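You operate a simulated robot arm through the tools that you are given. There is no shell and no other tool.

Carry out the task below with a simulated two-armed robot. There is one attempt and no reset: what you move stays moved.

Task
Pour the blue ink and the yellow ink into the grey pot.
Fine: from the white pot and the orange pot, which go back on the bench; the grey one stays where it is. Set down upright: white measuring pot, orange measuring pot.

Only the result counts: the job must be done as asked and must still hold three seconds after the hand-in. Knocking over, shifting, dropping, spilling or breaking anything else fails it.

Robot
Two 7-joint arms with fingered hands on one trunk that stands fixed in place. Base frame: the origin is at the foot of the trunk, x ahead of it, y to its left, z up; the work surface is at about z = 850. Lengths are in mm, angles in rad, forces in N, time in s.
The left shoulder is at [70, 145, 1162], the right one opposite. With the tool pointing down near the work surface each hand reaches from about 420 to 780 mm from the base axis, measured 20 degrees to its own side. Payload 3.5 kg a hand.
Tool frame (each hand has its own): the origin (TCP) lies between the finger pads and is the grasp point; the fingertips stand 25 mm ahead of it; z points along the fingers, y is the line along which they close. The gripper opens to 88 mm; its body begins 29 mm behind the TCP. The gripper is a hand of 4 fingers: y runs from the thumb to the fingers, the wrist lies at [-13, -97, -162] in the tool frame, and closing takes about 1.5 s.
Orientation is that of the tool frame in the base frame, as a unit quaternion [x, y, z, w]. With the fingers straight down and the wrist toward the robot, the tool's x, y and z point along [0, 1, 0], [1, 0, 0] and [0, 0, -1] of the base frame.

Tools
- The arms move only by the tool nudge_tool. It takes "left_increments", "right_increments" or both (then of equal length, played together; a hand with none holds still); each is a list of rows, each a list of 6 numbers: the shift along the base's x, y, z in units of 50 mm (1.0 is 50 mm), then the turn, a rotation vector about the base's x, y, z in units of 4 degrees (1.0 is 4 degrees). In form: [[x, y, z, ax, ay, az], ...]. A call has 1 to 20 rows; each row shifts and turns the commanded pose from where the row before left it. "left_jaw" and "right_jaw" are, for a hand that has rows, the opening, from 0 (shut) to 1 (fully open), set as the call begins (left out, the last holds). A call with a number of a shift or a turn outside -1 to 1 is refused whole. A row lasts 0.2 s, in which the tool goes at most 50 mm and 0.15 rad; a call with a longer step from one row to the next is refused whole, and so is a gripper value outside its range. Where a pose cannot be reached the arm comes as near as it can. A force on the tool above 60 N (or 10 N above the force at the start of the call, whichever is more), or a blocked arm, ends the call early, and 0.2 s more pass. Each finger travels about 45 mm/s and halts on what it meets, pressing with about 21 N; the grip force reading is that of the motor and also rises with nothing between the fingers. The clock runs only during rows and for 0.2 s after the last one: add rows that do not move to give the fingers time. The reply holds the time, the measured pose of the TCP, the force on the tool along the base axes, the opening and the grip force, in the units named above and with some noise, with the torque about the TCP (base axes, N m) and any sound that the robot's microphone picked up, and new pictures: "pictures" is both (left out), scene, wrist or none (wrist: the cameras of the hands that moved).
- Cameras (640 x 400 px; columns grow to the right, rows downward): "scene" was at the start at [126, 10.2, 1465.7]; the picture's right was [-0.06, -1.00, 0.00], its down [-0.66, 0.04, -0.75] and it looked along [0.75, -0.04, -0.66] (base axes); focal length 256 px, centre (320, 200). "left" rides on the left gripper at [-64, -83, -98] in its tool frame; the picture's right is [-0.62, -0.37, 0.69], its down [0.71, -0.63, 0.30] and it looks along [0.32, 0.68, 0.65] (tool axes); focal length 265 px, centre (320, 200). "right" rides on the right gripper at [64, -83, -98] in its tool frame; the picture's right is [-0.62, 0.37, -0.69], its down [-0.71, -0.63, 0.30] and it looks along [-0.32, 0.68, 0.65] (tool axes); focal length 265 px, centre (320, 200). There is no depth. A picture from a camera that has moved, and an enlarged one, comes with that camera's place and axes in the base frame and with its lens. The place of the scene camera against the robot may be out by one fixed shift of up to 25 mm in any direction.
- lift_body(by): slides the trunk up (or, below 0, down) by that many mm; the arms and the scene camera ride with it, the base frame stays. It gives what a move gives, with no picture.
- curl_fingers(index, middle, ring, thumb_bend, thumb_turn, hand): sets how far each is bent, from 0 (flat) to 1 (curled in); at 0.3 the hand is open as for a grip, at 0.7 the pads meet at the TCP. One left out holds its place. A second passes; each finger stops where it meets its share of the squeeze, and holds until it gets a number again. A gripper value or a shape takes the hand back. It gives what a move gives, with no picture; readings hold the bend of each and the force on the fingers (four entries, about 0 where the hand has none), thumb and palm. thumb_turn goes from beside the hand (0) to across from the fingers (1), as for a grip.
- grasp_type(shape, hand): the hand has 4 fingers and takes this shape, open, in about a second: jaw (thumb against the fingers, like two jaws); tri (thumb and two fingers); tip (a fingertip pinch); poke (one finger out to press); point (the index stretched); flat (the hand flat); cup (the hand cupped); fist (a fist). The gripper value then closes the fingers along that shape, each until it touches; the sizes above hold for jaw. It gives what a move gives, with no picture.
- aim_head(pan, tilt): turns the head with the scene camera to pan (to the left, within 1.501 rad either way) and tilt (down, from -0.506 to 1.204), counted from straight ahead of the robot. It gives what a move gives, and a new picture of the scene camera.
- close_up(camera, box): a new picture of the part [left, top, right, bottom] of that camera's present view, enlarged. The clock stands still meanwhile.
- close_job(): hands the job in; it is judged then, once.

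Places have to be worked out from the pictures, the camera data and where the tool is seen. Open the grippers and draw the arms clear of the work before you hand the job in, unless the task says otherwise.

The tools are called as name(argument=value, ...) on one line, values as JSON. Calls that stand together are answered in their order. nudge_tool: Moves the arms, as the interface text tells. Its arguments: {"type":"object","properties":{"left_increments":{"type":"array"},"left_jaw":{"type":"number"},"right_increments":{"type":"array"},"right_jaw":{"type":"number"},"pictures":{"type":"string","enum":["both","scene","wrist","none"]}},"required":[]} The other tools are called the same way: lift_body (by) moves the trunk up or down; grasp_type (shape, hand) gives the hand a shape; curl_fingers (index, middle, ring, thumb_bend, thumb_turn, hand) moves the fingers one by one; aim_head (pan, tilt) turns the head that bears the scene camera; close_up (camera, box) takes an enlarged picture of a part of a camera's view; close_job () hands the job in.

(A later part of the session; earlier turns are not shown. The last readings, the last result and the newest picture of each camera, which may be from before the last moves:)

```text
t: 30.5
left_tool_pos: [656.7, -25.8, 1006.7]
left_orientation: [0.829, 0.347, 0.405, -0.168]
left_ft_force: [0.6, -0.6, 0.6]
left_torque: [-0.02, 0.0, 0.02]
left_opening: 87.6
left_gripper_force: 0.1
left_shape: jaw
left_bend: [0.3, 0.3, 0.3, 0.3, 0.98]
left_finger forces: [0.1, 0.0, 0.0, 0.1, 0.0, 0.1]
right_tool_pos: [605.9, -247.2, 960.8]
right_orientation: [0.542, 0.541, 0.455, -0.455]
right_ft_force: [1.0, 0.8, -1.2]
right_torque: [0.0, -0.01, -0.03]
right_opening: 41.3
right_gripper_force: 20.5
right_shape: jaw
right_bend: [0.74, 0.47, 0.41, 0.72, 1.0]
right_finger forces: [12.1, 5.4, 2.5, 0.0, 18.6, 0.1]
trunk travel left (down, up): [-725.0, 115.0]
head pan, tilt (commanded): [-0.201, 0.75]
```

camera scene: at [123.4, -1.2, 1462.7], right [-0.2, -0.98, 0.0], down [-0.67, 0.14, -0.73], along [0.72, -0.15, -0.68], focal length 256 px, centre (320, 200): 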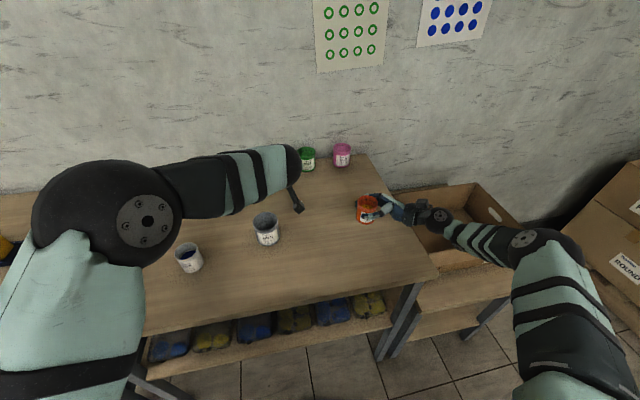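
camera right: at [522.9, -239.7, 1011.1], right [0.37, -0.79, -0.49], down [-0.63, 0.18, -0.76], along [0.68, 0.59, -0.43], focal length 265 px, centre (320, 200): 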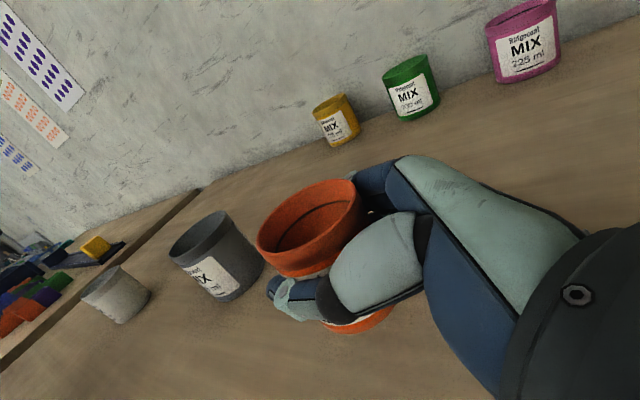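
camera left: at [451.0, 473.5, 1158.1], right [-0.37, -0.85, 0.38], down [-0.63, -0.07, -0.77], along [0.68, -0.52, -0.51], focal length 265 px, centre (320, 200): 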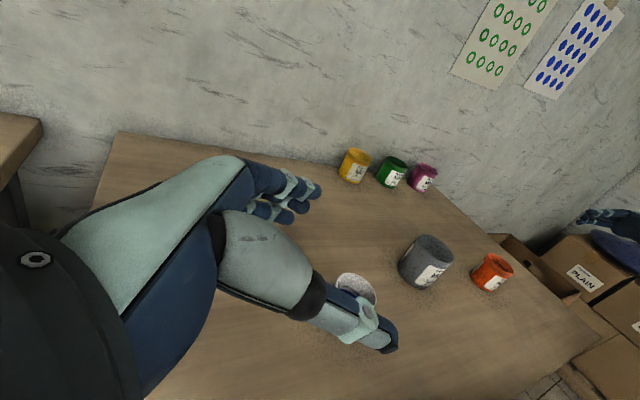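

All reachable. I run the mirrored path backwards with the left hand to confirm the middle of the motion, a little higher, on its way back to its own side.

nudge_tool(left_increments=[[0, 0.035, 0.05, -0.809, 0.506, 0.568], [0, 0.035, 0.05, -0.809, 0.506, 0.568], [0, 0.035, 0.05, -0.809, 0.506, 0.568], [0, 0.035, 0.05, -0.809, 0.506, 0.568], [0, 0.035, 0.05, -0.809, 0.506, 0.568], [0, 0.035, 0.05, -0.809, 0.506, 0.568], [0, 0.035, 0.05, -0.809, 0.506, 0.568], [0, 0.035, 0.05, -0.809, 0.506, 0.568], [0, 0.035, 0.05, -0.809, 0.506, 0.568], [0, 0.035, 0.05, -0.809, 0.506, 0.568], [0, 0.035, 0.05, -0.809, 0.506, 0.568], [0, 0, 0, 0, 0, 0]], pictures="none")

nudge_tool(left_increments=[[-0.02, 0.028, 0, -0.923, 0.163, 0.417], [-0.02, 0.028, 0, -0.923, 0.163, 0.417], [-0.02, 0.028, 0, -0.923, 0.163, 0.417], [-0.02, 0.028, 0, -0.923, 0.163, 0.417], [-0.02, 0.028, 0, -0.923, 0.163, 0.417], [-0.02, 0.028, 0, -0.923, 0.163, 0.417], [-0.02, 0.028, 0, -0.923, 0.163, 0.417], [-0.02, 0.028, 0, -0.923, 0.163, 0.417], [-0.02, 0.028, 0, -0.923, 0.163, 0.417], [-0.02, 0.028, 0, -0.923, 0.163, 0.417], [-0.02, 0.028, 0, -0.923, 0.163, 0.417], [-0.02, 0.028, 0, -0.923, 0.163, 0.417], [0, 0, 0, 0, 0, 0]], pictures="none")

```text
t: 33.1
left_tool_pos: [655.0, -7.7, 1035.3]
left_orientation: [0.81, 0.58, 0.072, -0.052]
left_ft_force: [-0.4, 0.9, -0.6]
left_torque: [0.03, -0.01, 0.0]
left_opening: 87.9
left_gripper_force: 0.0
left_shape: jaw
left_bend: [0.3, 0.3, 0.3, 0.3, 0.98]
left_finger forces: [0.0, 0.0, 0.0, 0.0, 0.0, 0.0]
right_tool_pos: [607.3, -248.4, 960.3]
right_orientation: [0.541, 0.542, 0.454, -0.455]
right_ft_force: [0.1, 0.5, -0.6]
right_torque: [0.01, 0.0, 0.01]
right_opening: 41.4
right_gripper_force: 21.2
right_shape: jaw
right_bend: [0.74, 0.47, 0.41, 0.72, 1.0]
right_finger forces: [12.1, 5.4, 2.4, 0.0, 18.4, 0.0]
trunk travel left (down, up): [-725.0, 115.0]
head pan, tilt (commanded): [-0.201, 0.75]
```

```text
t: 35.9
left_tool_pos: [644.0, 9.5, 1033.8]
left_orientation: [0.662, 0.688, -0.213, 0.206]
left_ft_force: [-0.4, -0.1, -0.6]
left_torque: [0.02, -0.02, 0.01]
left_opening: 87.7
left_gripper_force: 0.0
left_shape: jaw
left_bend: [0.3, 0.3, 0.3, 0.3, 0.98]
left_finger forces: [0.2, 0.1, 0.0, 0.1, 0.0, 0.1]
right_tool_pos: [606.3, -248.3, 961.1]
right_orientation: [0.541, 0.542, 0.455, -0.454]
right_ft_force: [0.3, 0.2, -1.4]
right_torque: [-0.04, -0.02, 0.01]
right_opening: 41.5
right_gripper_force: 21.3
right_shape: jaw
right_bend: [0.74, 0.47, 0.41, 0.72, 1.0]
right_finger forces: [12.1, 5.3, 2.5, 0.0, 18.6, 0.0]
trunk travel left (down, up): [-725.0, 115.0]
head pan, tilt (commanded): [-0.201, 0.75]
```

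The whole mirrored path works with no reach warnings. Now the left hand withdraws to its side while the right hand slowly carries the orange pot upright to just right of the grey pot (643, -60, 985).

nudge_tool(left_increments=[[0, 0, 0.45, 0, 0, -0.55], [0, 0.1, 0.45, -0.5, 0, 0], [-0.1, 0.3, 0.45, -0.5, 0, 0], [-0.13, 0.5, 0, -0.7, 0, 0], [-0.13, 0.5, 0, -0.7, 0, 0], [-0.13, 0.5, 0, -0.7, 0, 0], [-0.13, 0.5, 0, -0.7, 0, 0], [-0.13, 0.5, 0, -0.7, 0, 0], [-0.13, 0.5, 0, -0.7, 0, 0], [-0.13, 0.5, 0, -0.7, 0, 0], [-0.13, 0.5, 0, -0.7, 0, 0], [-0.13, 0.5, 0, -0.7, 0, 0], [-0.13, 0.5, 0, -0.7, 0, 0], [-0.13, 0.5, 0, -0.7, 0, 0], [-0.13, 0.5, 0, -0.7, 0, 0], [-0.13, 0.5, 0, -0.7, 0, 0], [-0.13, 0.5, 0, -0.7, 0, 0], [-0.13, 0.5, 0, -0.7, 0, 0], [0, 0.3, 0, 0, 0, 0], [0, 0, 0, 0, 0, 0]], right_increments=[[0, 0, 0, 0, 0, 0], [0, 0, 0, 0, 0, 0], [0, 0, 0, 0, 0, 0], [0.045, 0.08, 0.031, 0, 0, 0], [0.045, 0.16, 0.031, 0, 0, 0], [0.045, 0.24, 0.031, 0, 0, 0], [0.045, 0.28, 0.031, 0, 0, 0], [0.045, 0.28, 0.031, 0, 0, 0], [0.045, 0.28, 0.031, 0, 0, 0], [0.045, 0.28, 0.031, 0, 0, 0], [0.045, 0.28, 0.031, 0, 0, 0], [0.045, 0.28, 0.031, 0, 0, 0], [0.045, 0.28, 0.031, 0, 0, 0], [0.045, 0.28, 0.031, 0, 0, 0], [0.045, 0.28, 0.031, 0, 0, 0], [0.045, 0.28, 0.031, 0, 0, 0], [0.045, 0.24, 0.031, 0, 0, 0], [0.045, 0.16, 0.031, 0, 0, 0], [0.045, 0.08, 0.031, 0, 0, 0], [0, 0, 0, 0, 0, 0]], pictures="both")

```text
t: 40.1
left_tool_pos: [539.3, 419.7, 1102.4]
left_orientation: [0.543, 0.537, -0.464, 0.449]
left_ft_force: [0.0, -0.6, 1.1]
left_torque: [-0.01, -0.03, 0.01]
left_opening: 87.8
left_gripper_force: 0.0
left_shape: jaw
left_bend: [0.3, 0.3, 0.3, 0.3, 0.98]
left_finger forces: [0.0, 0.1, 0.0, 0.0, 0.1, 0.1]
right_tool_pos: [642.0, -59.6, 986.5]
right_orientation: [0.541, 0.541, 0.455, -0.455]
right_ft_force: [0.0, 0.4, -1.5]
right_torque: [-0.01, 0.01, -0.02]
right_opening: 41.2
right_gripper_force: 21.0
right_shape: jaw
right_bend: [0.75, 0.47, 0.41, 0.72, 1.0]
right_finger forces: [12.1, 5.4, 2.5, 0.1, 18.5, 0.0]
trunk travel left (down, up): [-725.0, 115.0]
head pan, tilt (commanded): [-0.201, 0.75]
camera scene: at [123.1, -1.7, 1462.8], right [-0.2, -0.98, 0.0], down [-0.67, 0.14, -0.73], along [0.72, -0.15, -0.68], focal length 256 px, centre (320, 200)
camera right: at [558.1, -145.7, 1066.8], right [0.37, -0.79, -0.49], down [-0.63, 0.18, -0.76], along [0.68, 0.59, -0.43], focal length 265 px, centre (320, 200)
camera left: at [458.2, 508.4, 1183.4], right [-0.38, -0.78, 0.5], down [-0.64, -0.17, -0.75], along [0.67, -0.6, -0.44], focal length 265 px, centre (320, 200)
```

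scene: 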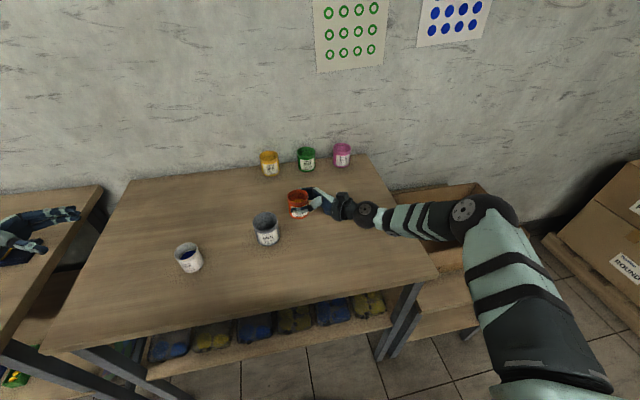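
right: 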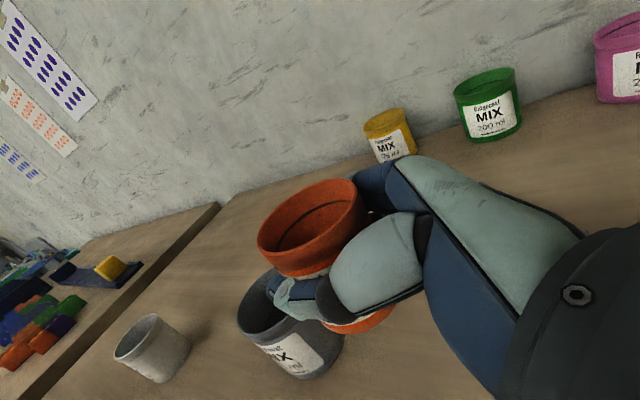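
left: 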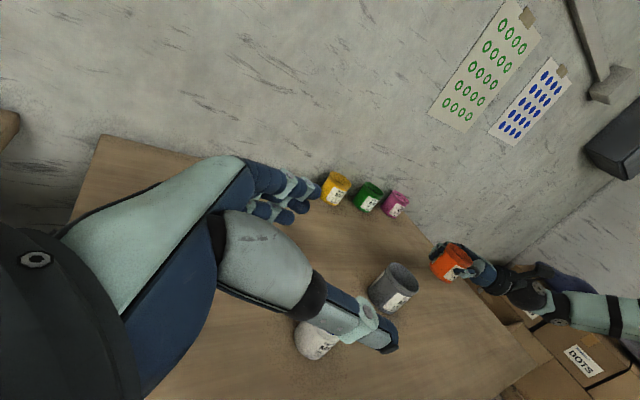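

I check the relation between the held pot and the grey pot from the left and scene cameras before tipping.

close_up(camera="left", box=[340, 220, 520, 330])

close_up(camera="scene", box=[230, 170, 370, 260])

```text
3.56 times, centred on (430, 275) of left
camera zoom: at [458.2, 508.4, 1183.4], right [-0.38, -0.78, 0.5], down [-0.64, -0.17, -0.75], along [0.67, -0.6, -0.44], focal length 944 px, centre (-71, -67)
```

zoom: 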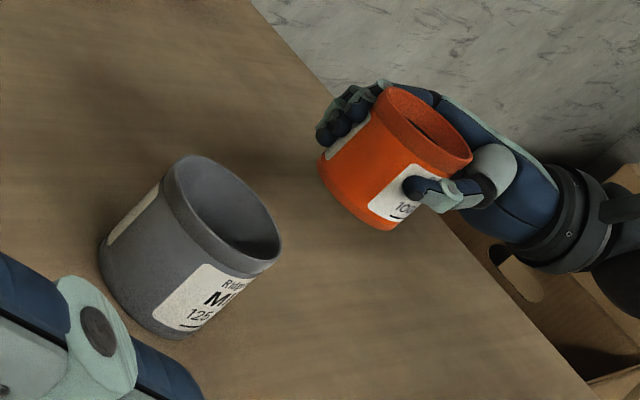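

```text
4.44 times, centred on (300, 215) of scene
camera zoom: at [123.1, -1.7, 1462.8], right [-0.2, -0.98, 0.0], down [-0.67, 0.14, -0.73], along [0.72, -0.15, -0.68], focal length 1137 px, centre (409, 133)
```

zoom: 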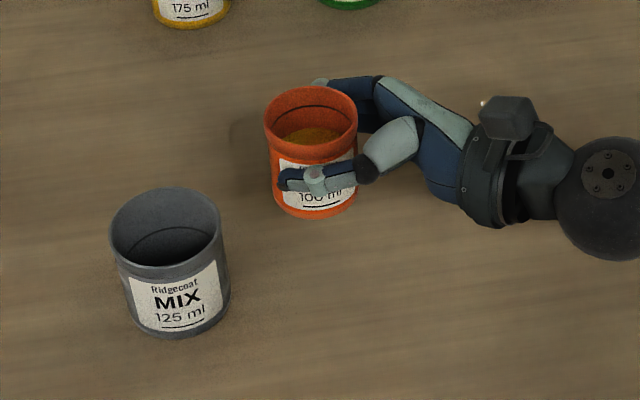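

Grey sits at about (646, 39.5), roughly 95 mm left of the held pot. I tip to 40° while moving in so the orange lip hangs over the grey mouth; ink should not run yet at that angle.

nudge_tool(right_increments=[[0.008, 0.099, -0.049, -0.5, 0, 0], [0.008, 0.099, -0.049, -1, 0, 0], [0.008, 0.099, -0.049, -1, 0, 0], [0.008, 0.099, -0.049, -1, 0, 0], [0.008, 0.099, -0.049, -1, 0, 0], [0.008, 0.099, -0.049, -1, 0, 0], [0.008, 0.099, -0.049, -1, 0, 0], [0.008, 0.099, -0.049, -1, 0, 0], [0.008, 0.099, -0.049, -1, 0, 0], [0.008, 0.099, -0.049, -0.5, 0, 0], [0, 0, 0, 0, 0, 0]], pictures="both")

close_up(camera="left", box=[340, 220, 520, 330])

close_up(camera="scene", box=[230, 170, 370, 260])

```text
t: 42.5
left_tool_pos: [540.2, 420.1, 1103.4]
left_orientation: [0.544, 0.537, -0.464, 0.448]
left_ft_force: [0.6, -0.6, 0.8]
left_torque: [-0.01, 0.0, -0.03]
left_opening: 87.4
left_gripper_force: 0.1
left_shape: jaw
left_bend: [0.3, 0.3, 0.3, 0.3, 0.98]
left_finger forces: [0.0, 0.0, 0.0, 0.0, 0.0, 0.0]
right_tool_pos: [645.7, -9.1, 961.1]
right_orientation: [0.656, 0.656, 0.264, -0.264]
right_ft_force: [0.0, -0.3, -0.5]
right_torque: [-0.03, 0.01, 0.01]
right_opening: 41.6
right_gripper_force: 20.8
right_shape: jaw
right_bend: [0.75, 0.47, 0.41, 0.72, 1.0]
right_finger forces: [12.1, 5.3, 2.6, 0.0, 18.6, 0.0]
trunk travel left (down, up): [-725.0, 115.0]
head pan, tilt (commanded): [-0.201, 0.75]
camera scene: at [123.4, -1.6, 1462.7], right [-0.2, -0.98, 0.0], down [-0.67, 0.14, -0.73], along [0.72, -0.15, -0.68], focal length 256 px, centre (320, 200)
camera right: at [562.2, -32.3, 1076.4], right [0.37, -0.93, 0.07], down [-0.63, -0.3, -0.71], along [0.68, 0.22, -0.7], focal length 265 px, centre (320, 200)
```

scene: 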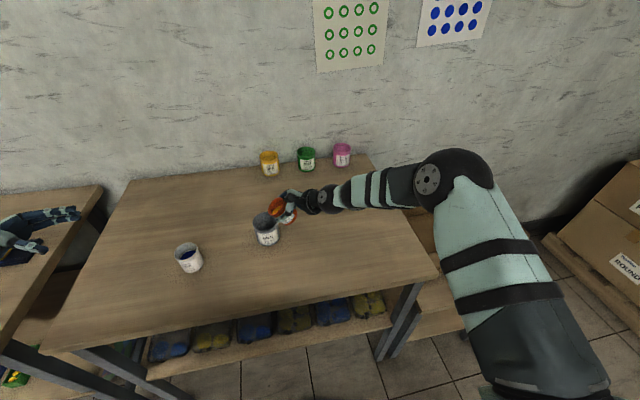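
right: 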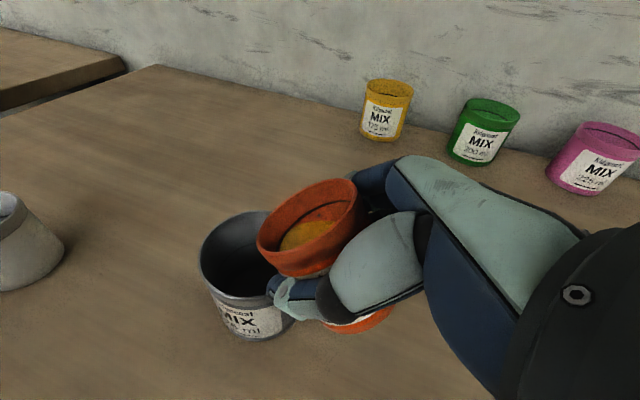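

```text
3.56 times, centred on (430, 275) of left
camera zoom: at [458.6, 508.1, 1183.2], right [-0.38, -0.78, 0.5], down [-0.64, -0.17, -0.75], along [0.67, -0.6, -0.44], focal length 944 px, centre (-71, -67)
```

zoom: 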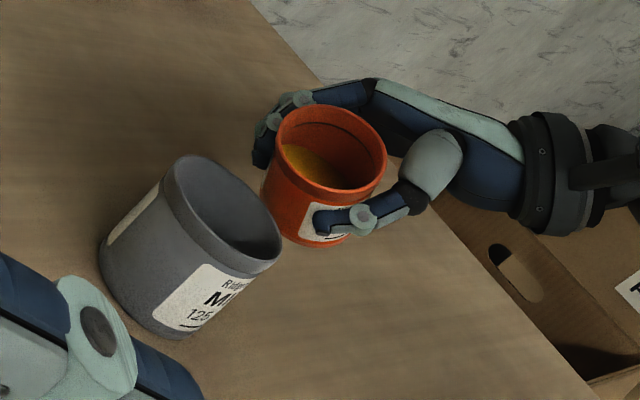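

```text
4.44 times, centred on (300, 215) of scene
camera zoom: at [123.4, -1.6, 1462.7], right [-0.2, -0.98, 0.0], down [-0.67, 0.14, -0.73], along [0.72, -0.15, -0.68], focal length 1137 px, centre (409, 133)
```

zoom: 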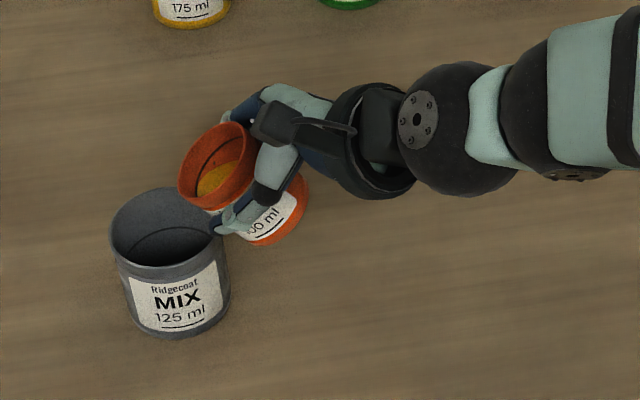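

The lip hangs over the grey mouth and the ink sits at the edge without running. I enlarge the right wrist view to check the fore-aft centring on the grey mouth.

close_up(camera="right", box=[180, 160, 400, 350])

```text
2.11 times, centred on (290, 255) of right
camera zoom: at [562.2, -32.3, 1076.4], right [0.37, -0.93, 0.07], down [-0.63, -0.3, -0.71], along [0.68, 0.22, -0.7], focal length 559 px, centre (383, 84)
```

zoom: 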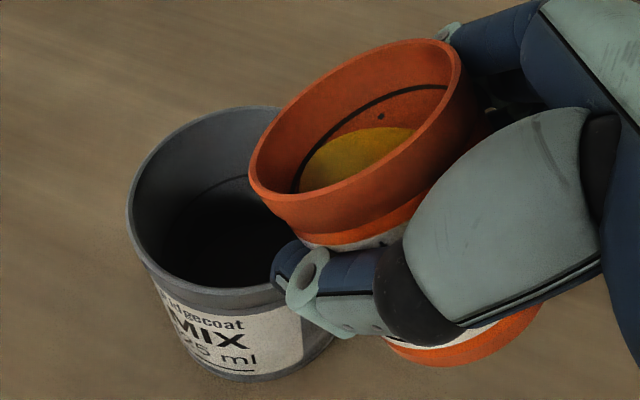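

The right camera puts the grey mouth at about (643, 39.5), so the lip is well centred. I now tip slowly to 60°, 2° per row, to start the pour.

nudge_tool(right_increments=[[-0.004, 0.004, 0.02, -0.5, 0, 0], [-0.004, 0.004, 0.02, -0.5, 0, 0], [-0.004, 0.004, 0.02, -0.5, 0, 0], [-0.004, 0.004, 0.02, -0.5, 0, 0], [-0.004, 0.004, 0.02, -0.5, 0, 0], [-0.004, 0.004, 0.02, -0.5, 0, 0], [-0.004, 0.004, 0.02, -0.5, 0, 0], [-0.004, 0.004, 0.02, -0.5, 0, 0]], pictures="both")

close_up(camera="right", box=[180, 160, 400, 350])

close_up(camera="scene", box=[230, 170, 370, 260])

```text
t: 44.3
left_tool_pos: [541.0, 420.0, 1102.1]
left_orientation: [0.543, 0.537, -0.464, 0.448]
left_ft_force: [-0.2, 0.3, -0.8]
left_torque: [0.01, 0.01, 0.0]
left_opening: 87.7
left_gripper_force: 0.1
left_shape: jaw
left_bend: [0.3, 0.3, 0.3, 0.3, 0.98]
left_finger forces: [0.1, 0.0, 0.1, 0.1, 0.0, 0.0]
right_tool_pos: [643.9, -7.7, 969.6]
right_orientation: [0.686, 0.687, 0.171, -0.17]
right_ft_force: [-0.7, 0.8, -1.6]
right_torque: [0.03, -0.01, 0.0]
right_opening: 41.3
right_gripper_force: 21.0
right_shape: jaw
right_bend: [0.75, 0.47, 0.41, 0.72, 1.0]
right_finger forces: [12.2, 5.3, 2.6, 0.0, 18.5, 0.0]
trunk travel left (down, up): [-725.0, 115.0]
head pan, tilt (commanded): [-0.201, 0.75]
camera scene: at [123.2, -0.9, 1462.8], right [-0.2, -0.98, 0.0], down [-0.67, 0.14, -0.73], along [0.72, -0.15, -0.68], focal length 256 px, centre (320, 200)
camera right: at [559.9, 2.1, 1086.4], right [0.37, -0.87, 0.32], down [-0.63, -0.49, -0.6], along [0.68, 0.02, -0.73], focal length 265 px, centre (320, 200)
```

scene: 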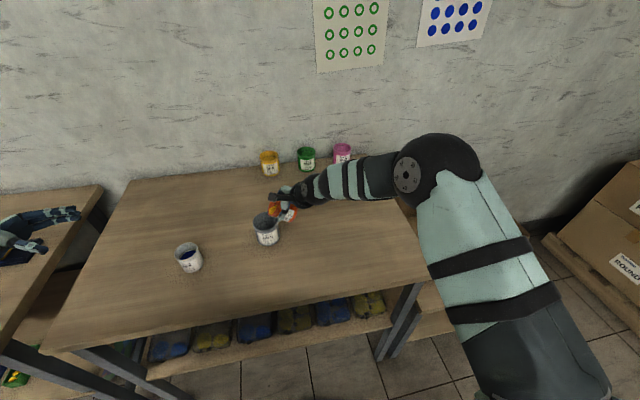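
right: 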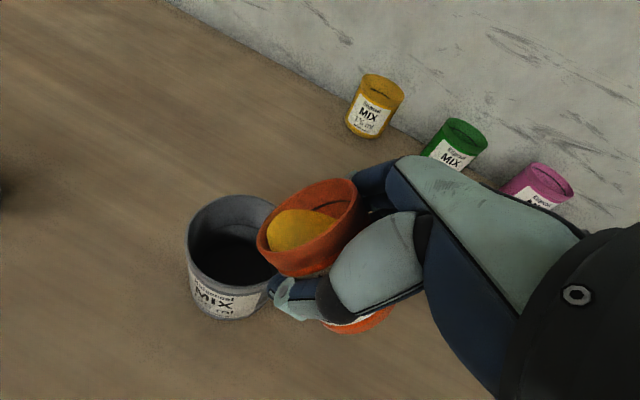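

```text
2.11 times, centred on (290, 255) of right
camera zoom: at [559.9, 2.1, 1086.4], right [0.37, -0.87, 0.32], down [-0.63, -0.49, -0.6], along [0.68, 0.02, -0.73], focal length 559 px, centre (383, 84)
```

zoom: 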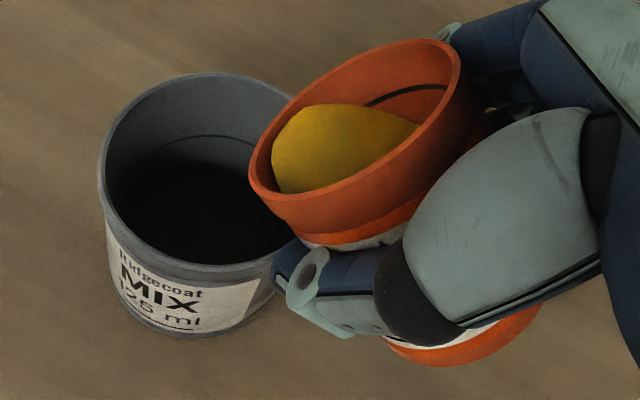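

```text
4.44 times, centred on (300, 215) of scene
camera zoom: at [123.2, -0.9, 1462.8], right [-0.2, -0.98, 0.0], down [-0.67, 0.14, -0.73], along [0.72, -0.15, -0.68], focal length 1137 px, centre (409, 133)
```

zoom: 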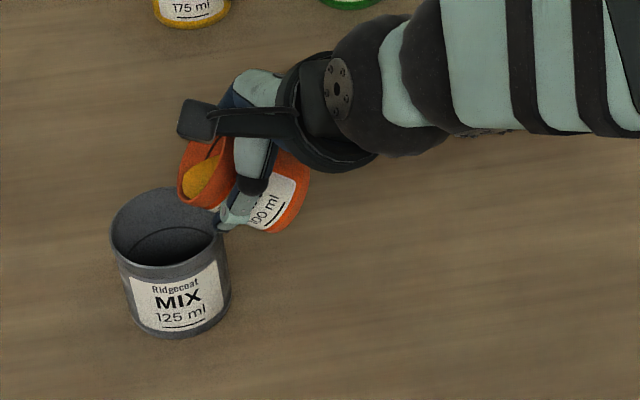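

Tilt is now 52°, and the ink is just reaching the lip, with nothing running yet. I continue slowly to 75°, lip kept over the grey mouth, with a slight yaw.

nudge_tool(right_increments=[[0.011, 0.011, 0.009, -0.477, -0.042, 0.208], [0.011, 0.011, 0.009, -0.477, -0.042, 0.208], [0.011, 0.011, 0.009, -0.477, -0.042, 0.208], [0.011, 0.011, 0.009, -0.477, -0.042, 0.208], [0.011, 0.011, 0.009, -0.477, -0.042, 0.208], [0.011, 0.011, 0.009, -0.477, -0.042, 0.208]], pictures="wrist")

close_up(camera="scene", box=[230, 170, 370, 260])

close_up(camera="left", box=[340, 220, 520, 330])

```text
t: 45.7
left_tool_pos: [540.6, 420.6, 1100.9]
left_orientation: [0.544, 0.537, -0.464, 0.449]
left_ft_force: [-0.4, 0.1, 0.0]
left_torque: [0.04, 0.01, -0.04]
left_opening: 87.8
left_gripper_force: 0.1
left_shape: jaw
left_bend: [0.3, 0.3, 0.3, 0.3, 0.98]
left_finger forces: [0.0, 0.0, 0.0, 0.0, 0.0, 0.0]
right_tool_pos: [647.3, -4.5, 971.1]
right_orientation: [0.668, 0.731, 0.099, -0.102]
right_ft_force: [-0.7, 0.0, -1.7]
right_torque: [0.01, 0.0, 0.04]
right_opening: 41.4
right_gripper_force: 21.3
right_shape: jaw
right_bend: [0.75, 0.47, 0.41, 0.72, 1.0]
right_finger forces: [12.3, 5.4, 2.5, 0.0, 18.5, 0.0]
trunk travel left (down, up): [-725.0, 115.0]
head pan, tilt (commanded): [-0.201, 0.75]
camera right: at [559.2, 21.2, 1083.3], right [0.43, -0.76, 0.49], down [-0.57, -0.65, -0.5], along [0.7, -0.07, -0.71], focal length 265 px, centre (320, 200)
```

right: 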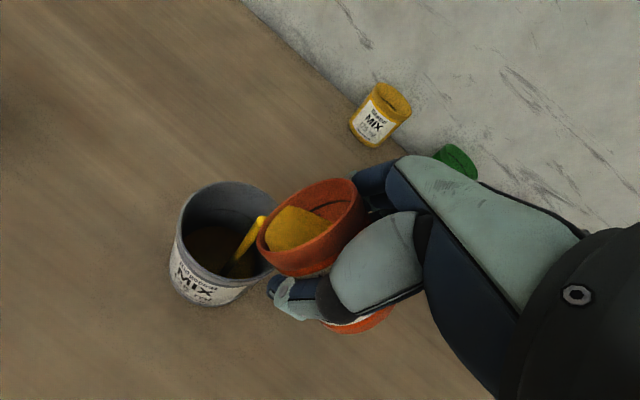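

```text
4.44 times, centred on (300, 215) of scene
camera zoom: at [123.3, -0.9, 1462.8], right [-0.2, -0.98, 0.0], down [-0.67, 0.14, -0.73], along [0.72, -0.15, -0.68], focal length 1137 px, centre (409, 133)
```

zoom: 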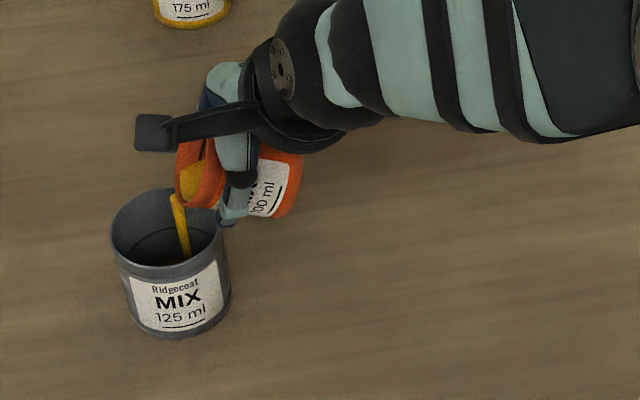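

```text
3.56 times, centred on (430, 275) of left
camera zoom: at [458.5, 508.6, 1183.0], right [-0.38, -0.78, 0.5], down [-0.64, -0.17, -0.75], along [0.67, -0.6, -0.44], focal length 944 px, centre (-71, -67)
```

zoom: 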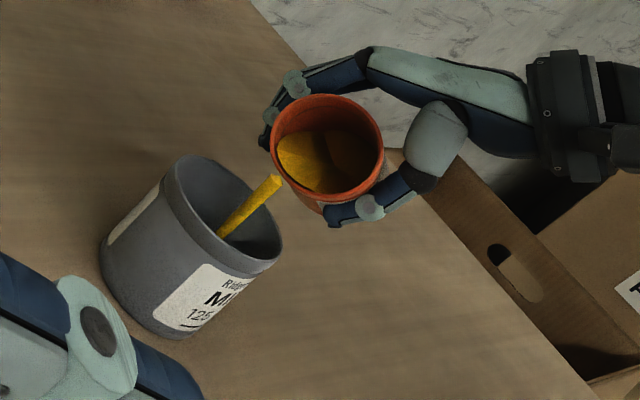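

A clean yellow stream falls straight into the grey pot. I keep tipping at the same slow rate to 90°.

nudge_tool(right_increments=[[0.011, 0.011, 0.012, -0.477, -0.042, 0.208], [0.011, 0.011, 0.012, -0.477, -0.042, 0.208], [0.011, 0.011, 0.012, -0.477, -0.042, 0.208], [0.011, 0.011, 0.012, -0.477, -0.042, 0.208], [0.011, 0.011, 0.012, -0.477, -0.042, 0.208], [0.011, 0.011, 0.012, -0.477, -0.042, 0.208], [0.012, 0.021, 0.0125, -0.453, -0.121, 0.3125], [0.012, 0.021, 0.0125, -0.453, -0.121, 0.3125], [0.012, 0.021, 0.0125, -0.453, -0.121, 0.3125], [0.012, 0.021, 0.0125, -0.453, -0.121, 0.3125]], pictures="wrist")

close_up(camera="scene", box=[230, 170, 370, 260])

close_up(camera="left", box=[340, 220, 520, 330])

```text
t: 47.9
left_tool_pos: [540.6, 419.4, 1101.6]
left_orientation: [0.543, 0.537, -0.464, 0.449]
left_ft_force: [0.1, -0.4, -0.9]
left_torque: [0.0, -0.02, 0.0]
left_opening: 87.8
left_gripper_force: 0.1
left_shape: jaw
left_bend: [0.3, 0.3, 0.3, 0.3, 0.98]
left_finger forces: [0.0, 0.0, 0.0, 0.1, 0.0, 0.0]
right_tool_pos: [651.9, 3.3, 977.4]
right_orientation: [0.607, 0.794, -0.011, 0.018]
right_ft_force: [0.2, -0.4, -1.0]
right_torque: [0.01, 0.01, -0.01]
right_opening: 41.4
right_gripper_force: 20.8
right_shape: jaw
right_bend: [0.75, 0.47, 0.41, 0.72, 1.0]
right_finger forces: [12.1, 5.1, 2.5, 0.0, 18.6, 0.1]
trunk travel left (down, up): [-725.0, 115.0]
head pan, tilt (commanded): [-0.201, 0.75]
camera right: at [552.6, 46.3, 1072.6], right [0.51, -0.47, 0.72], down [-0.42, -0.87, -0.28], along [0.76, -0.16, -0.64], focal length 265 px, centre (320, 200)
```

right: 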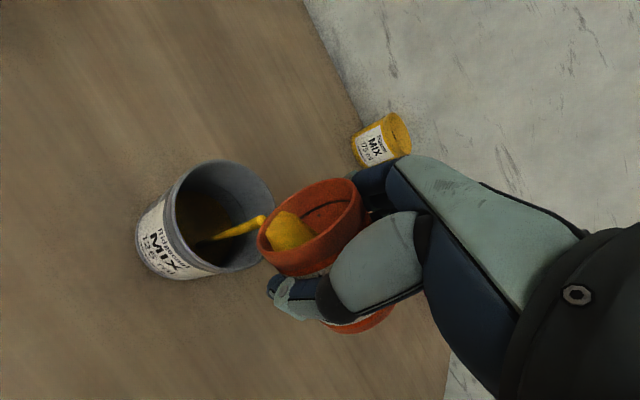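

```text
4.44 times, centred on (300, 215) of scene
camera zoom: at [123.2, -0.9, 1462.8], right [-0.2, -0.98, 0.0], down [-0.67, 0.14, -0.73], along [0.72, -0.15, -0.68], focal length 1137 px, centre (409, 133)
```

zoom: 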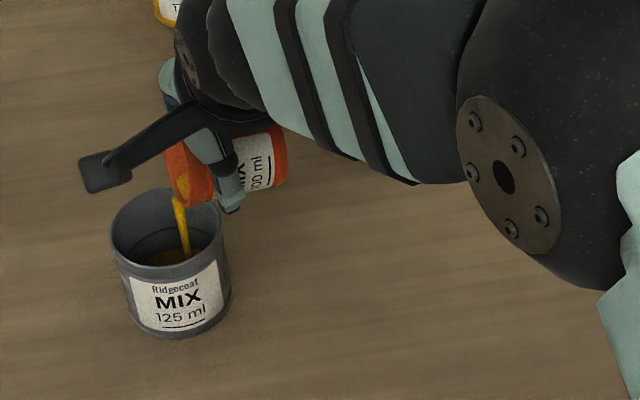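

```text
3.56 times, centred on (430, 275) of left
camera zoom: at [458.4, 508.6, 1183.0], right [-0.38, -0.78, 0.5], down [-0.64, -0.17, -0.75], along [0.67, -0.6, -0.44], focal length 944 px, centre (-71, -67)
```

zoom: 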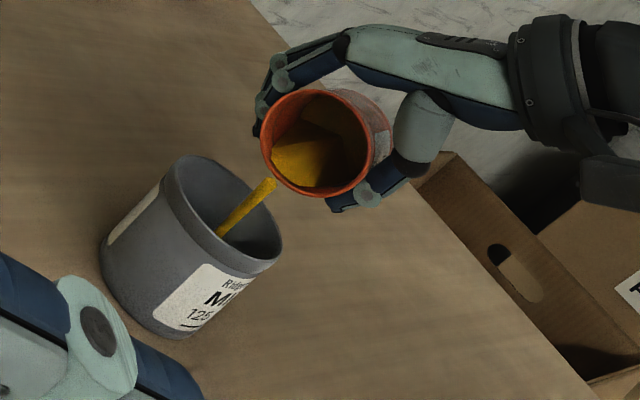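

The stream stays well inside the grey mouth. I continue through 90° to about 105°.

nudge_tool(right_increments=[[0.012, 0.021, 0.0125, -0.453, -0.121, 0.3125], [0.012, 0.021, 0.0125, -0.453, -0.121, 0.3125], [0.012, 0.021, 0.0125, -0.453, -0.121, 0.3125], [0.012, 0.021, 0.0125, -0.453, -0.121, 0.3125], [0.0075, 0.028, 0.0125, -0.416, -0.217, 0.469], [0.0075, 0.028, 0.0125, -0.416, -0.217, 0.469], [0.0075, 0.028, 0.0125, -0.416, -0.217, 0.469], [0.0075, 0.028, 0.0125, -0.416, -0.217, 0.469], [0.0075, 0.028, 0.0125, -0.416, -0.217, 0.469], [0.0075, 0.028, 0.0125, -0.416, -0.217, 0.469], [0.0075, 0.028, 0.0125, -0.416, -0.217, 0.469], [0.0075, 0.028, 0.0125, -0.416, -0.217, 0.469]], pictures="wrist")

close_up(camera="scene", box=[230, 170, 370, 260])

close_up(camera="left", box=[340, 220, 520, 330])

```text
t: 50.5
left_tool_pos: [541.0, 420.0, 1103.2]
left_orientation: [0.544, 0.536, -0.464, 0.448]
left_ft_force: [-0.7, 0.8, 0.0]
left_torque: [0.02, -0.01, -0.01]
left_opening: 87.6
left_gripper_force: 0.1
left_shape: jaw
left_bend: [0.3, 0.3, 0.3, 0.3, 0.98]
left_finger forces: [0.0, 0.0, 0.0, 0.0, 0.0, 0.1]
right_tool_pos: [658.1, 15.8, 983.8]
right_orientation: [0.45, 0.867, -0.1, 0.19]
right_ft_force: [-0.2, -0.3, 0.1]
right_torque: [-0.01, 0.03, 0.0]
right_opening: 41.4
right_gripper_force: 21.1
right_shape: jaw
right_bend: [0.75, 0.47, 0.41, 0.72, 1.0]
right_finger forces: [12.2, 5.2, 2.5, 0.1, 18.4, 0.0]
trunk travel left (down, up): [-725.0, 115.0]
head pan, tilt (commanded): [-0.201, 0.75]
camera right: at [532.3, 48.8, 1046.6], right [0.46, -0.01, 0.89], down [-0.07, -1.0, 0.02], along [0.89, -0.07, -0.46], focal length 265 px, centre (320, 200)
```

right: 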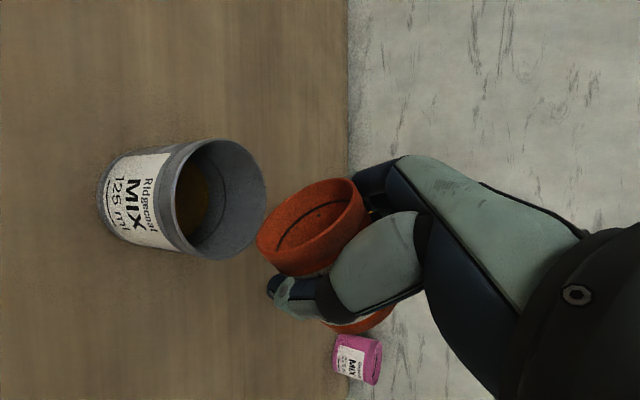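

```text
4.44 times, centred on (300, 215) of scene
camera zoom: at [123.2, -1.1, 1462.8], right [-0.2, -0.98, 0.0], down [-0.67, 0.14, -0.73], along [0.72, -0.15, -0.68], focal length 1137 px, centre (409, 133)
```

zoom: 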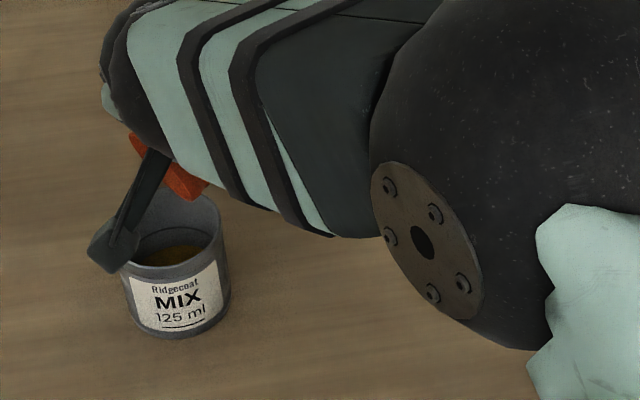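

```text
3.56 times, centred on (430, 275) of left
camera zoom: at [458.5, 508.5, 1183.1], right [-0.38, -0.78, 0.5], down [-0.64, -0.17, -0.75], along [0.67, -0.6, -0.44], focal length 944 px, centre (-71, -67)
```

zoom: 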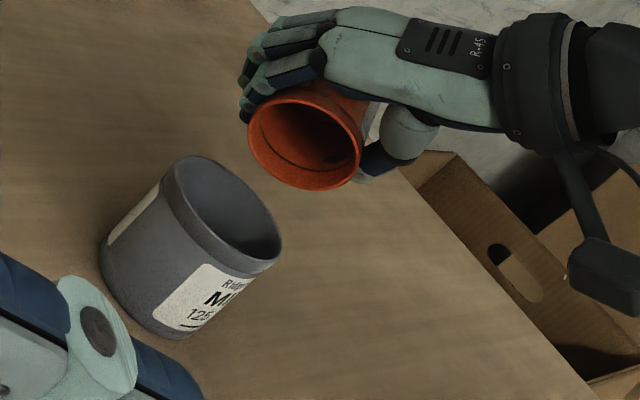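

The orange pot looks empty and the stream has stopped. I tip another 8° and hold about two seconds so any last drops fall in.

nudge_tool(right_increments=[[-0.008, 0.024, 0.006, -0.36, -0.3, 0.3125], [-0.008, 0.024, 0.006, -0.36, -0.3, 0.3125], [-0.008, 0.024, 0.006, -0.36, -0.3, 0.3125], [-0.008, 0.024, 0.006, -0.36, -0.3, 0.3125], [0, 0, 0, 0, 0, 0], [0, 0, 0, 0, 0, 0], [0, 0, 0, 0, 0, 0], [0, 0, 0, 0, 0, 0], [0, 0, 0, 0, 0, 0], [0, 0, 0, 0, 0, 0], [0, 0, 0, 0, 0, 0], [0, 0, 0, 0, 0, 0], [0, 0, 0, 0, 0, 0], [0, 0, 0, 0, 0, 0]], pictures="wrist")

close_up(camera="left", box=[380, 220, 500, 300])

close_up(camera="right", box=[80, 120, 400, 350])

```text
t: 53.5
left_tool_pos: [540.8, 421.0, 1101.6]
left_orientation: [0.544, 0.537, -0.463, 0.449]
left_ft_force: [-0.2, -0.5, -0.6]
left_torque: [0.0, 0.03, -0.01]
left_opening: 87.8
left_gripper_force: 0.1
left_shape: jaw
left_bend: [0.3, 0.3, 0.3, 0.3, 0.98]
left_finger forces: [0.0, 0.0, 0.0, 0.0, 0.0, 0.1]
right_tool_pos: [656.2, 19.6, 987.4]
right_orientation: [0.407, 0.87, -0.115, 0.253]
right_ft_force: [0.6, -0.2, 0.9]
right_torque: [0.01, 0.01, 0.01]
right_opening: 41.1
right_gripper_force: 21.3
right_shape: jaw
right_bend: [0.75, 0.47, 0.41, 0.72, 1.0]
right_finger forces: [12.2, 5.2, 2.4, 0.1, 18.5, 0.0]
trunk travel left (down, up): [-725.0, 115.0]
head pan, tilt (commanded): [-0.201, 0.75]
camera right: at [524.1, 48.0, 1035.3], right [0.38, 0.11, 0.92], down [0.01, -0.99, 0.12], along [0.93, -0.04, -0.38], focal length 265 px, centre (320, 200)
```

right: 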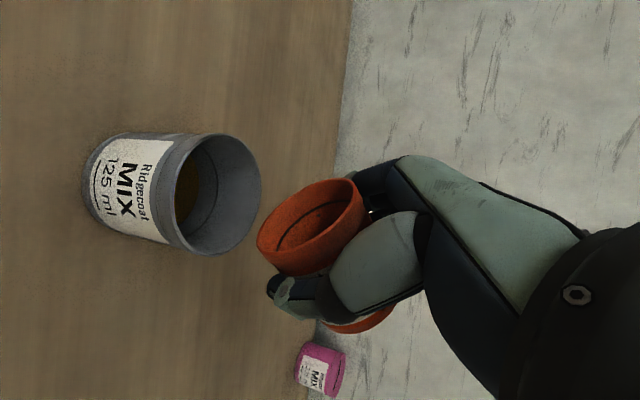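

```text
5.00 times, centred on (440, 260) of left
camera zoom: at [458.5, 508.4, 1183.1], right [-0.38, -0.78, 0.5], down [-0.64, -0.17, -0.75], along [0.67, -0.6, -0.44], focal length 1327 px, centre (-280, -100)
```

zoom: 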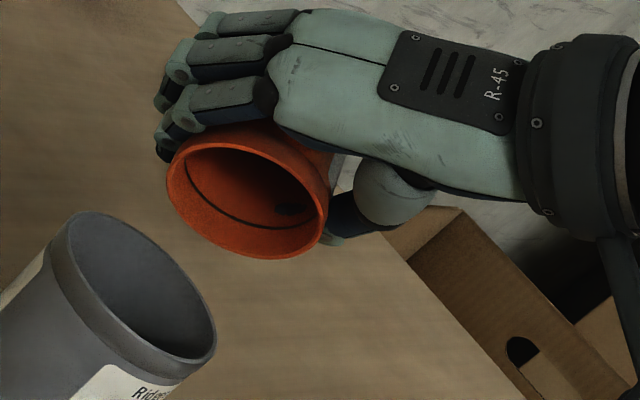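

```text
1.74 times, centred on (240, 235) of right
camera zoom: at [524.1, 48.0, 1035.3], right [0.38, 0.11, 0.92], down [0.01, -0.99, 0.12], along [0.93, -0.04, -0.38], focal length 462 px, centre (459, 139)
```

zoom: 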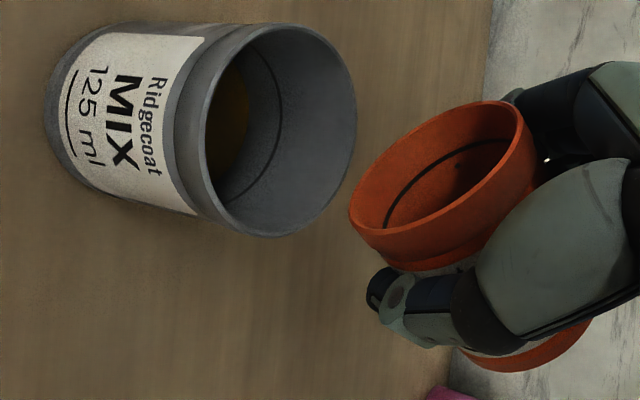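

The orange pot is drained. I lift straight up, then reverse the same turns to bring the pot upright while moving back to the right.

nudge_tool(right_increments=[[0, 0, 0.6, 0.72, 0.6, -0.625], [0, 0, 0.6, 0.72, 0.6, -0.625], [0, -0.1, 0, 0.832, 0.434, -0.938], [0, -0.1, 0, 0.832, 0.434, -0.938], [0, -0.1, 0, 0.832, 0.434, -0.938], [0, -0.1, 0, 0.832, 0.434, -0.938], [-0.05, -0.15, 0, 0.906, 0.242, -0.625], [-0.05, -0.15, 0, 0.906, 0.242, -0.625], [-0.05, -0.15, 0, 0.906, 0.242, -0.625], [-0.05, -0.15, 0, 0.906, 0.242, -0.625], [-0.06, -0.2, 0, 0.954, 0.084, -0.416], [-0.06, -0.2, 0, 0.954, 0.084, -0.416], [-0.06, -0.2, 0, 0.954, 0.084, -0.416], [-0.06, -0.2, 0, 0.954, 0.084, -0.416], [-0.06, -0.2, 0, 0.954, 0.084, -0.416], [-0.06, -0.2, 0, 0.954, 0.084, -0.416], [-0.08, -0.25, 0, 1, 0, 0], [-0.08, -0.25, 0, 1, 0, 0], [-0.08, -0.25, 0, 1, 0, 0], [-0.08, -0.25, 0, 1, 0, 0]], pictures="none")

nudge_tool(right_increments=[[-0.01, -0.03, 0, 1, 0, 0], [-0.01, -0.03, 0, 1, 0, 0], [-0.01, -0.03, 0, 1, 0, 0], [-0.01, -0.03, 0, 1, 0, 0], [-0.01, -0.03, 0, 1, 0, 0], [-0.01, -0.03, 0, 1, 0, 0], [-0.01, -0.03, 0, 1, 0, 0], [-0.01, -0.03, 0, 1, 0, 0], [-0.01, 0, 0, 1, 0, 0], [0, 0, 0, 0, 0, 0]], pictures="both")

```text
t: 57.7
left_tool_pos: [540.1, 419.0, 1102.7]
left_orientation: [0.545, 0.536, -0.464, 0.448]
left_ft_force: [-0.3, 0.6, 0.5]
left_torque: [0.0, 0.02, 0.02]
left_opening: 88.0
left_gripper_force: 0.0
left_shape: jaw
left_bend: [0.3, 0.3, 0.3, 0.3, 0.98]
left_finger forces: [0.0, 0.0, 0.0, 0.0, 0.0, 0.0]
right_tool_pos: [611.5, -138.2, 1044.7]
right_orientation: [0.655, 0.656, 0.264, -0.266]
right_ft_force: [0.8, -0.6, -1.1]
right_torque: [0.02, 0.01, 0.02]
right_opening: 41.2
right_gripper_force: 21.0
right_shape: jaw
right_bend: [0.75, 0.47, 0.41, 0.72, 1.0]
right_finger forces: [12.2, 5.0, 2.5, 0.0, 18.4, 0.0]
trunk travel left (down, up): [-725.0, 115.0]
head pan, tilt (commanded): [-0.201, 0.75]
```

```text
t: 59.9
left_tool_pos: [540.5, 419.5, 1103.0]
left_orientation: [0.544, 0.537, -0.463, 0.448]
left_ft_force: [0.5, 0.1, 0.1]
left_torque: [0.03, 0.0, -0.03]
left_opening: 87.6
left_gripper_force: 0.1
left_shape: jaw
left_bend: [0.3, 0.3, 0.3, 0.3, 0.98]
left_finger forces: [0.1, 0.0, 0.0, 0.1, 0.1, 0.0]
right_tool_pos: [608.0, -148.5, 1044.9]
right_orientation: [0.541, 0.542, 0.455, -0.455]
right_ft_force: [0.8, -0.1, -0.2]
right_torque: [0.03, -0.02, 0.01]
right_opening: 40.9
right_gripper_force: 21.4
right_shape: jaw
right_bend: [0.75, 0.47, 0.41, 0.72, 1.0]
right_finger forces: [12.1, 4.9, 2.5, 0.0, 18.4, 0.0]
trunk travel left (down, up): [-725.0, 115.0]
head pan, tilt (commanded): [-0.201, 0.75]
camera scene: at [123.0, -1.2, 1462.8], right [-0.2, -0.98, 0.0], down [-0.67, 0.14, -0.73], along [0.72, -0.15, -0.68], focal length 256 px, centre (320, 200)
camera right: at [523.9, -235.9, 1126.4], right [0.37, -0.79, -0.49], down [-0.63, 0.18, -0.76], along [0.68, 0.59, -0.43], focal length 265 px, centre (320, 200)
```

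scene: 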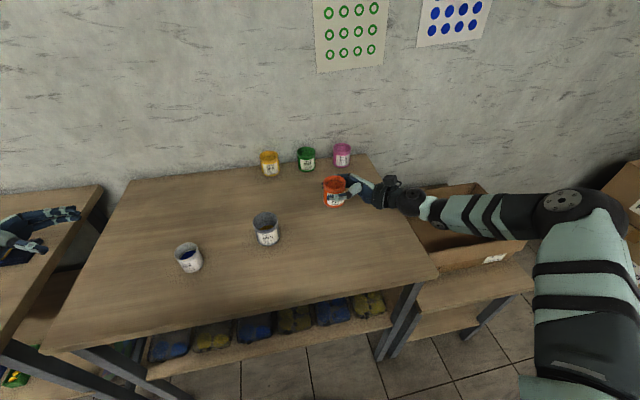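
right: 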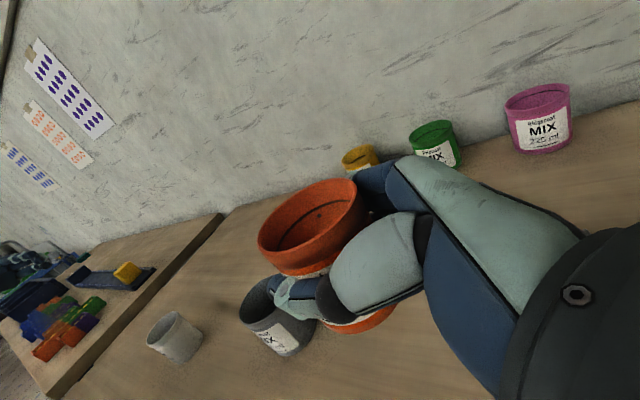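

The pot is upright again at (608, -148, 1045). I lower it back to its old spot, slowly at the end.

nudge_tool(right_increments=[[0, -0.03, -0.2, 0, 0, 0], [0, -0.03, -0.28, 0, 0, 0], [0, -0.02, -0.3, 0, 0, 0], [0, 0, -0.3, 0, 0, 0], [0, 0, -0.3, 0, 0, 0], [0, 0, -0.3, 0, 0, 0], [0, 0, -0.3, 0, 0, 0], [0, 0, -0.3, 0, 0, 0], [0, 0, -0.3, 0, 0, 0], [0, 0, -0.2, 0, 0, 0], [0, 0, -0.1, 0, 0, 0], [0, 0, -0.06, 0, 0, 0], [0, 0, -0.06, 0, 0, 0], [0, 0, -0.04, 0, 0, 0], [0, 0, 0, 0, 0, 0]], pictures="wrist")

close_up(camera="scene", box=[280, 180, 420, 260])

close_up(camera="left", box=[380, 200, 560, 320])

```text
t: 63.1
left_tool_pos: [541.0, 418.8, 1102.0]
left_orientation: [0.543, 0.537, -0.464, 0.449]
left_ft_force: [-0.5, 0.6, -0.5]
left_torque: [0.0, 0.01, -0.01]
left_opening: 87.5
left_gripper_force: 0.1
left_shape: jaw
left_bend: [0.3, 0.3, 0.3, 0.3, 0.98]
left_finger forces: [0.0, 0.0, 0.1, 0.1, 0.0, 0.0]
right_tool_pos: [608.6, -153.9, 892.9]
right_orientation: [0.541, 0.542, 0.454, -0.455]
right_ft_force: [-0.3, -0.8, -0.5]
right_torque: [0.05, 0.0, 0.0]
right_opening: 41.1
right_gripper_force: 20.6
right_shape: jaw
right_bend: [0.75, 0.47, 0.41, 0.72, 1.0]
right_finger forces: [12.1, 5.1, 2.5, 0.1, 18.4, 0.0]
trunk travel left (down, up): [-725.0, 115.0]
head pan, tilt (commanded): [-0.201, 0.75]
camera right: at [524.0, -240.1, 974.6], right [0.37, -0.79, -0.49], down [-0.63, 0.18, -0.76], along [0.68, 0.59, -0.43], focal length 265 px, centre (320, 200)
```

right: 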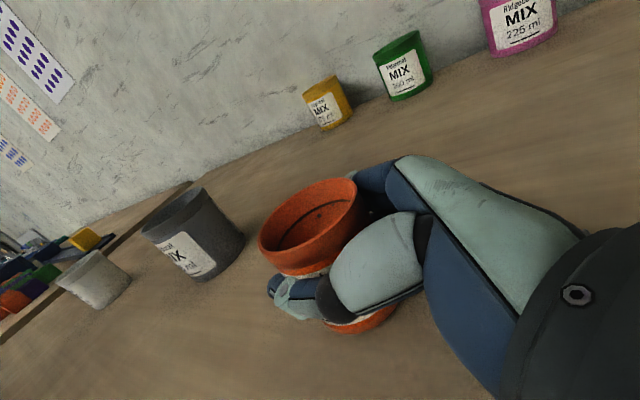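

```text
4.57 times, centred on (350, 220) of scene
camera zoom: at [123.2, -1.4, 1462.8], right [-0.2, -0.98, 0.0], down [-0.67, 0.14, -0.73], along [0.72, -0.15, -0.68], focal length 1169 px, centre (183, 109)
```

zoom: 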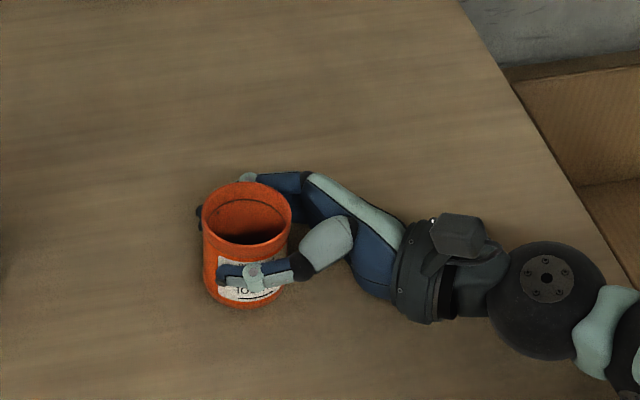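

```text
3.33 times, centred on (470, 260) of left
camera zoom: at [458.4, 508.3, 1183.2], right [-0.38, -0.78, 0.5], down [-0.64, -0.17, -0.75], along [0.67, -0.6, -0.44], focal length 885 px, centre (-180, 0)
```

zoom: 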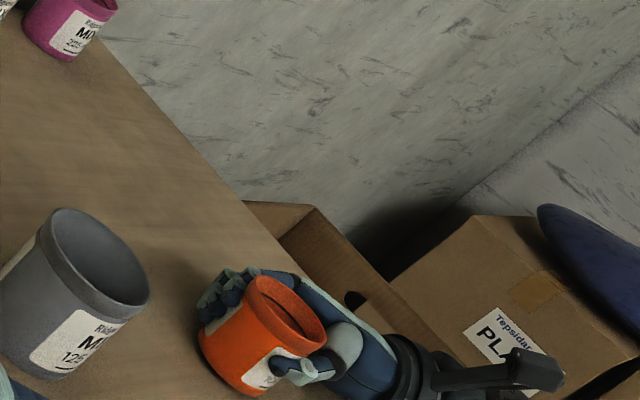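

The bottom edge appears about 3–5 mm above the spot it had before. I lower in 0.5 mm steps and watch the force.

nudge_tool(right_increments=[[0, 0, -0.015, 0, 0, 0], [0, 0, -0.015, 0, 0, 0], [0, 0, -0.015, 0, 0, 0], [0, 0, 0, 0, 0, 0], [0, 0, 0, 0, 0, 0]], pictures="none")

close_up(camera="scene", box=[280, 180, 420, 260])

```text
t: 64.3
left_tool_pos: [541.1, 419.0, 1102.2]
left_orientation: [0.543, 0.537, -0.464, 0.449]
left_ft_force: [-0.6, 1.5, 0.2]
left_torque: [0.01, 0.03, -0.02]
left_opening: 87.7
left_gripper_force: 0.1
left_shape: jaw
left_bend: [0.3, 0.3, 0.3, 0.3, 0.98]
left_finger forces: [0.1, 0.0, 0.0, 0.0, 0.0, 0.0]
right_tool_pos: [607.1, -152.9, 891.2]
right_orientation: [0.542, 0.542, 0.455, -0.454]
right_ft_force: [1.0, 0.1, -0.6]
right_torque: [0.0, 0.0, -0.01]
right_opening: 40.9
right_gripper_force: 20.9
right_shape: jaw
right_bend: [0.75, 0.47, 0.41, 0.72, 1.0]
right_finger forces: [12.1, 5.0, 2.5, 0.0, 18.4, 0.0]
trunk travel left (down, up): [-725.0, 115.0]
head pan, tilt (commanded): [-0.201, 0.75]
```

```text
4.57 times, centred on (350, 220) of scene
camera zoom: at [123.2, -1.4, 1462.8], right [-0.2, -0.98, 0.0], down [-0.67, 0.14, -0.73], along [0.72, -0.15, -0.68], focal length 1169 px, centre (183, 109)
```

zoom: 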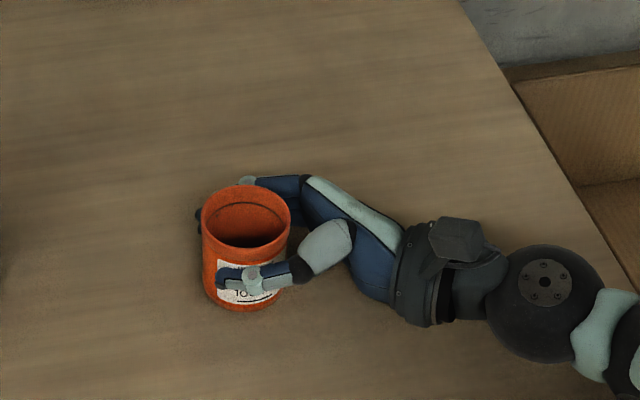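

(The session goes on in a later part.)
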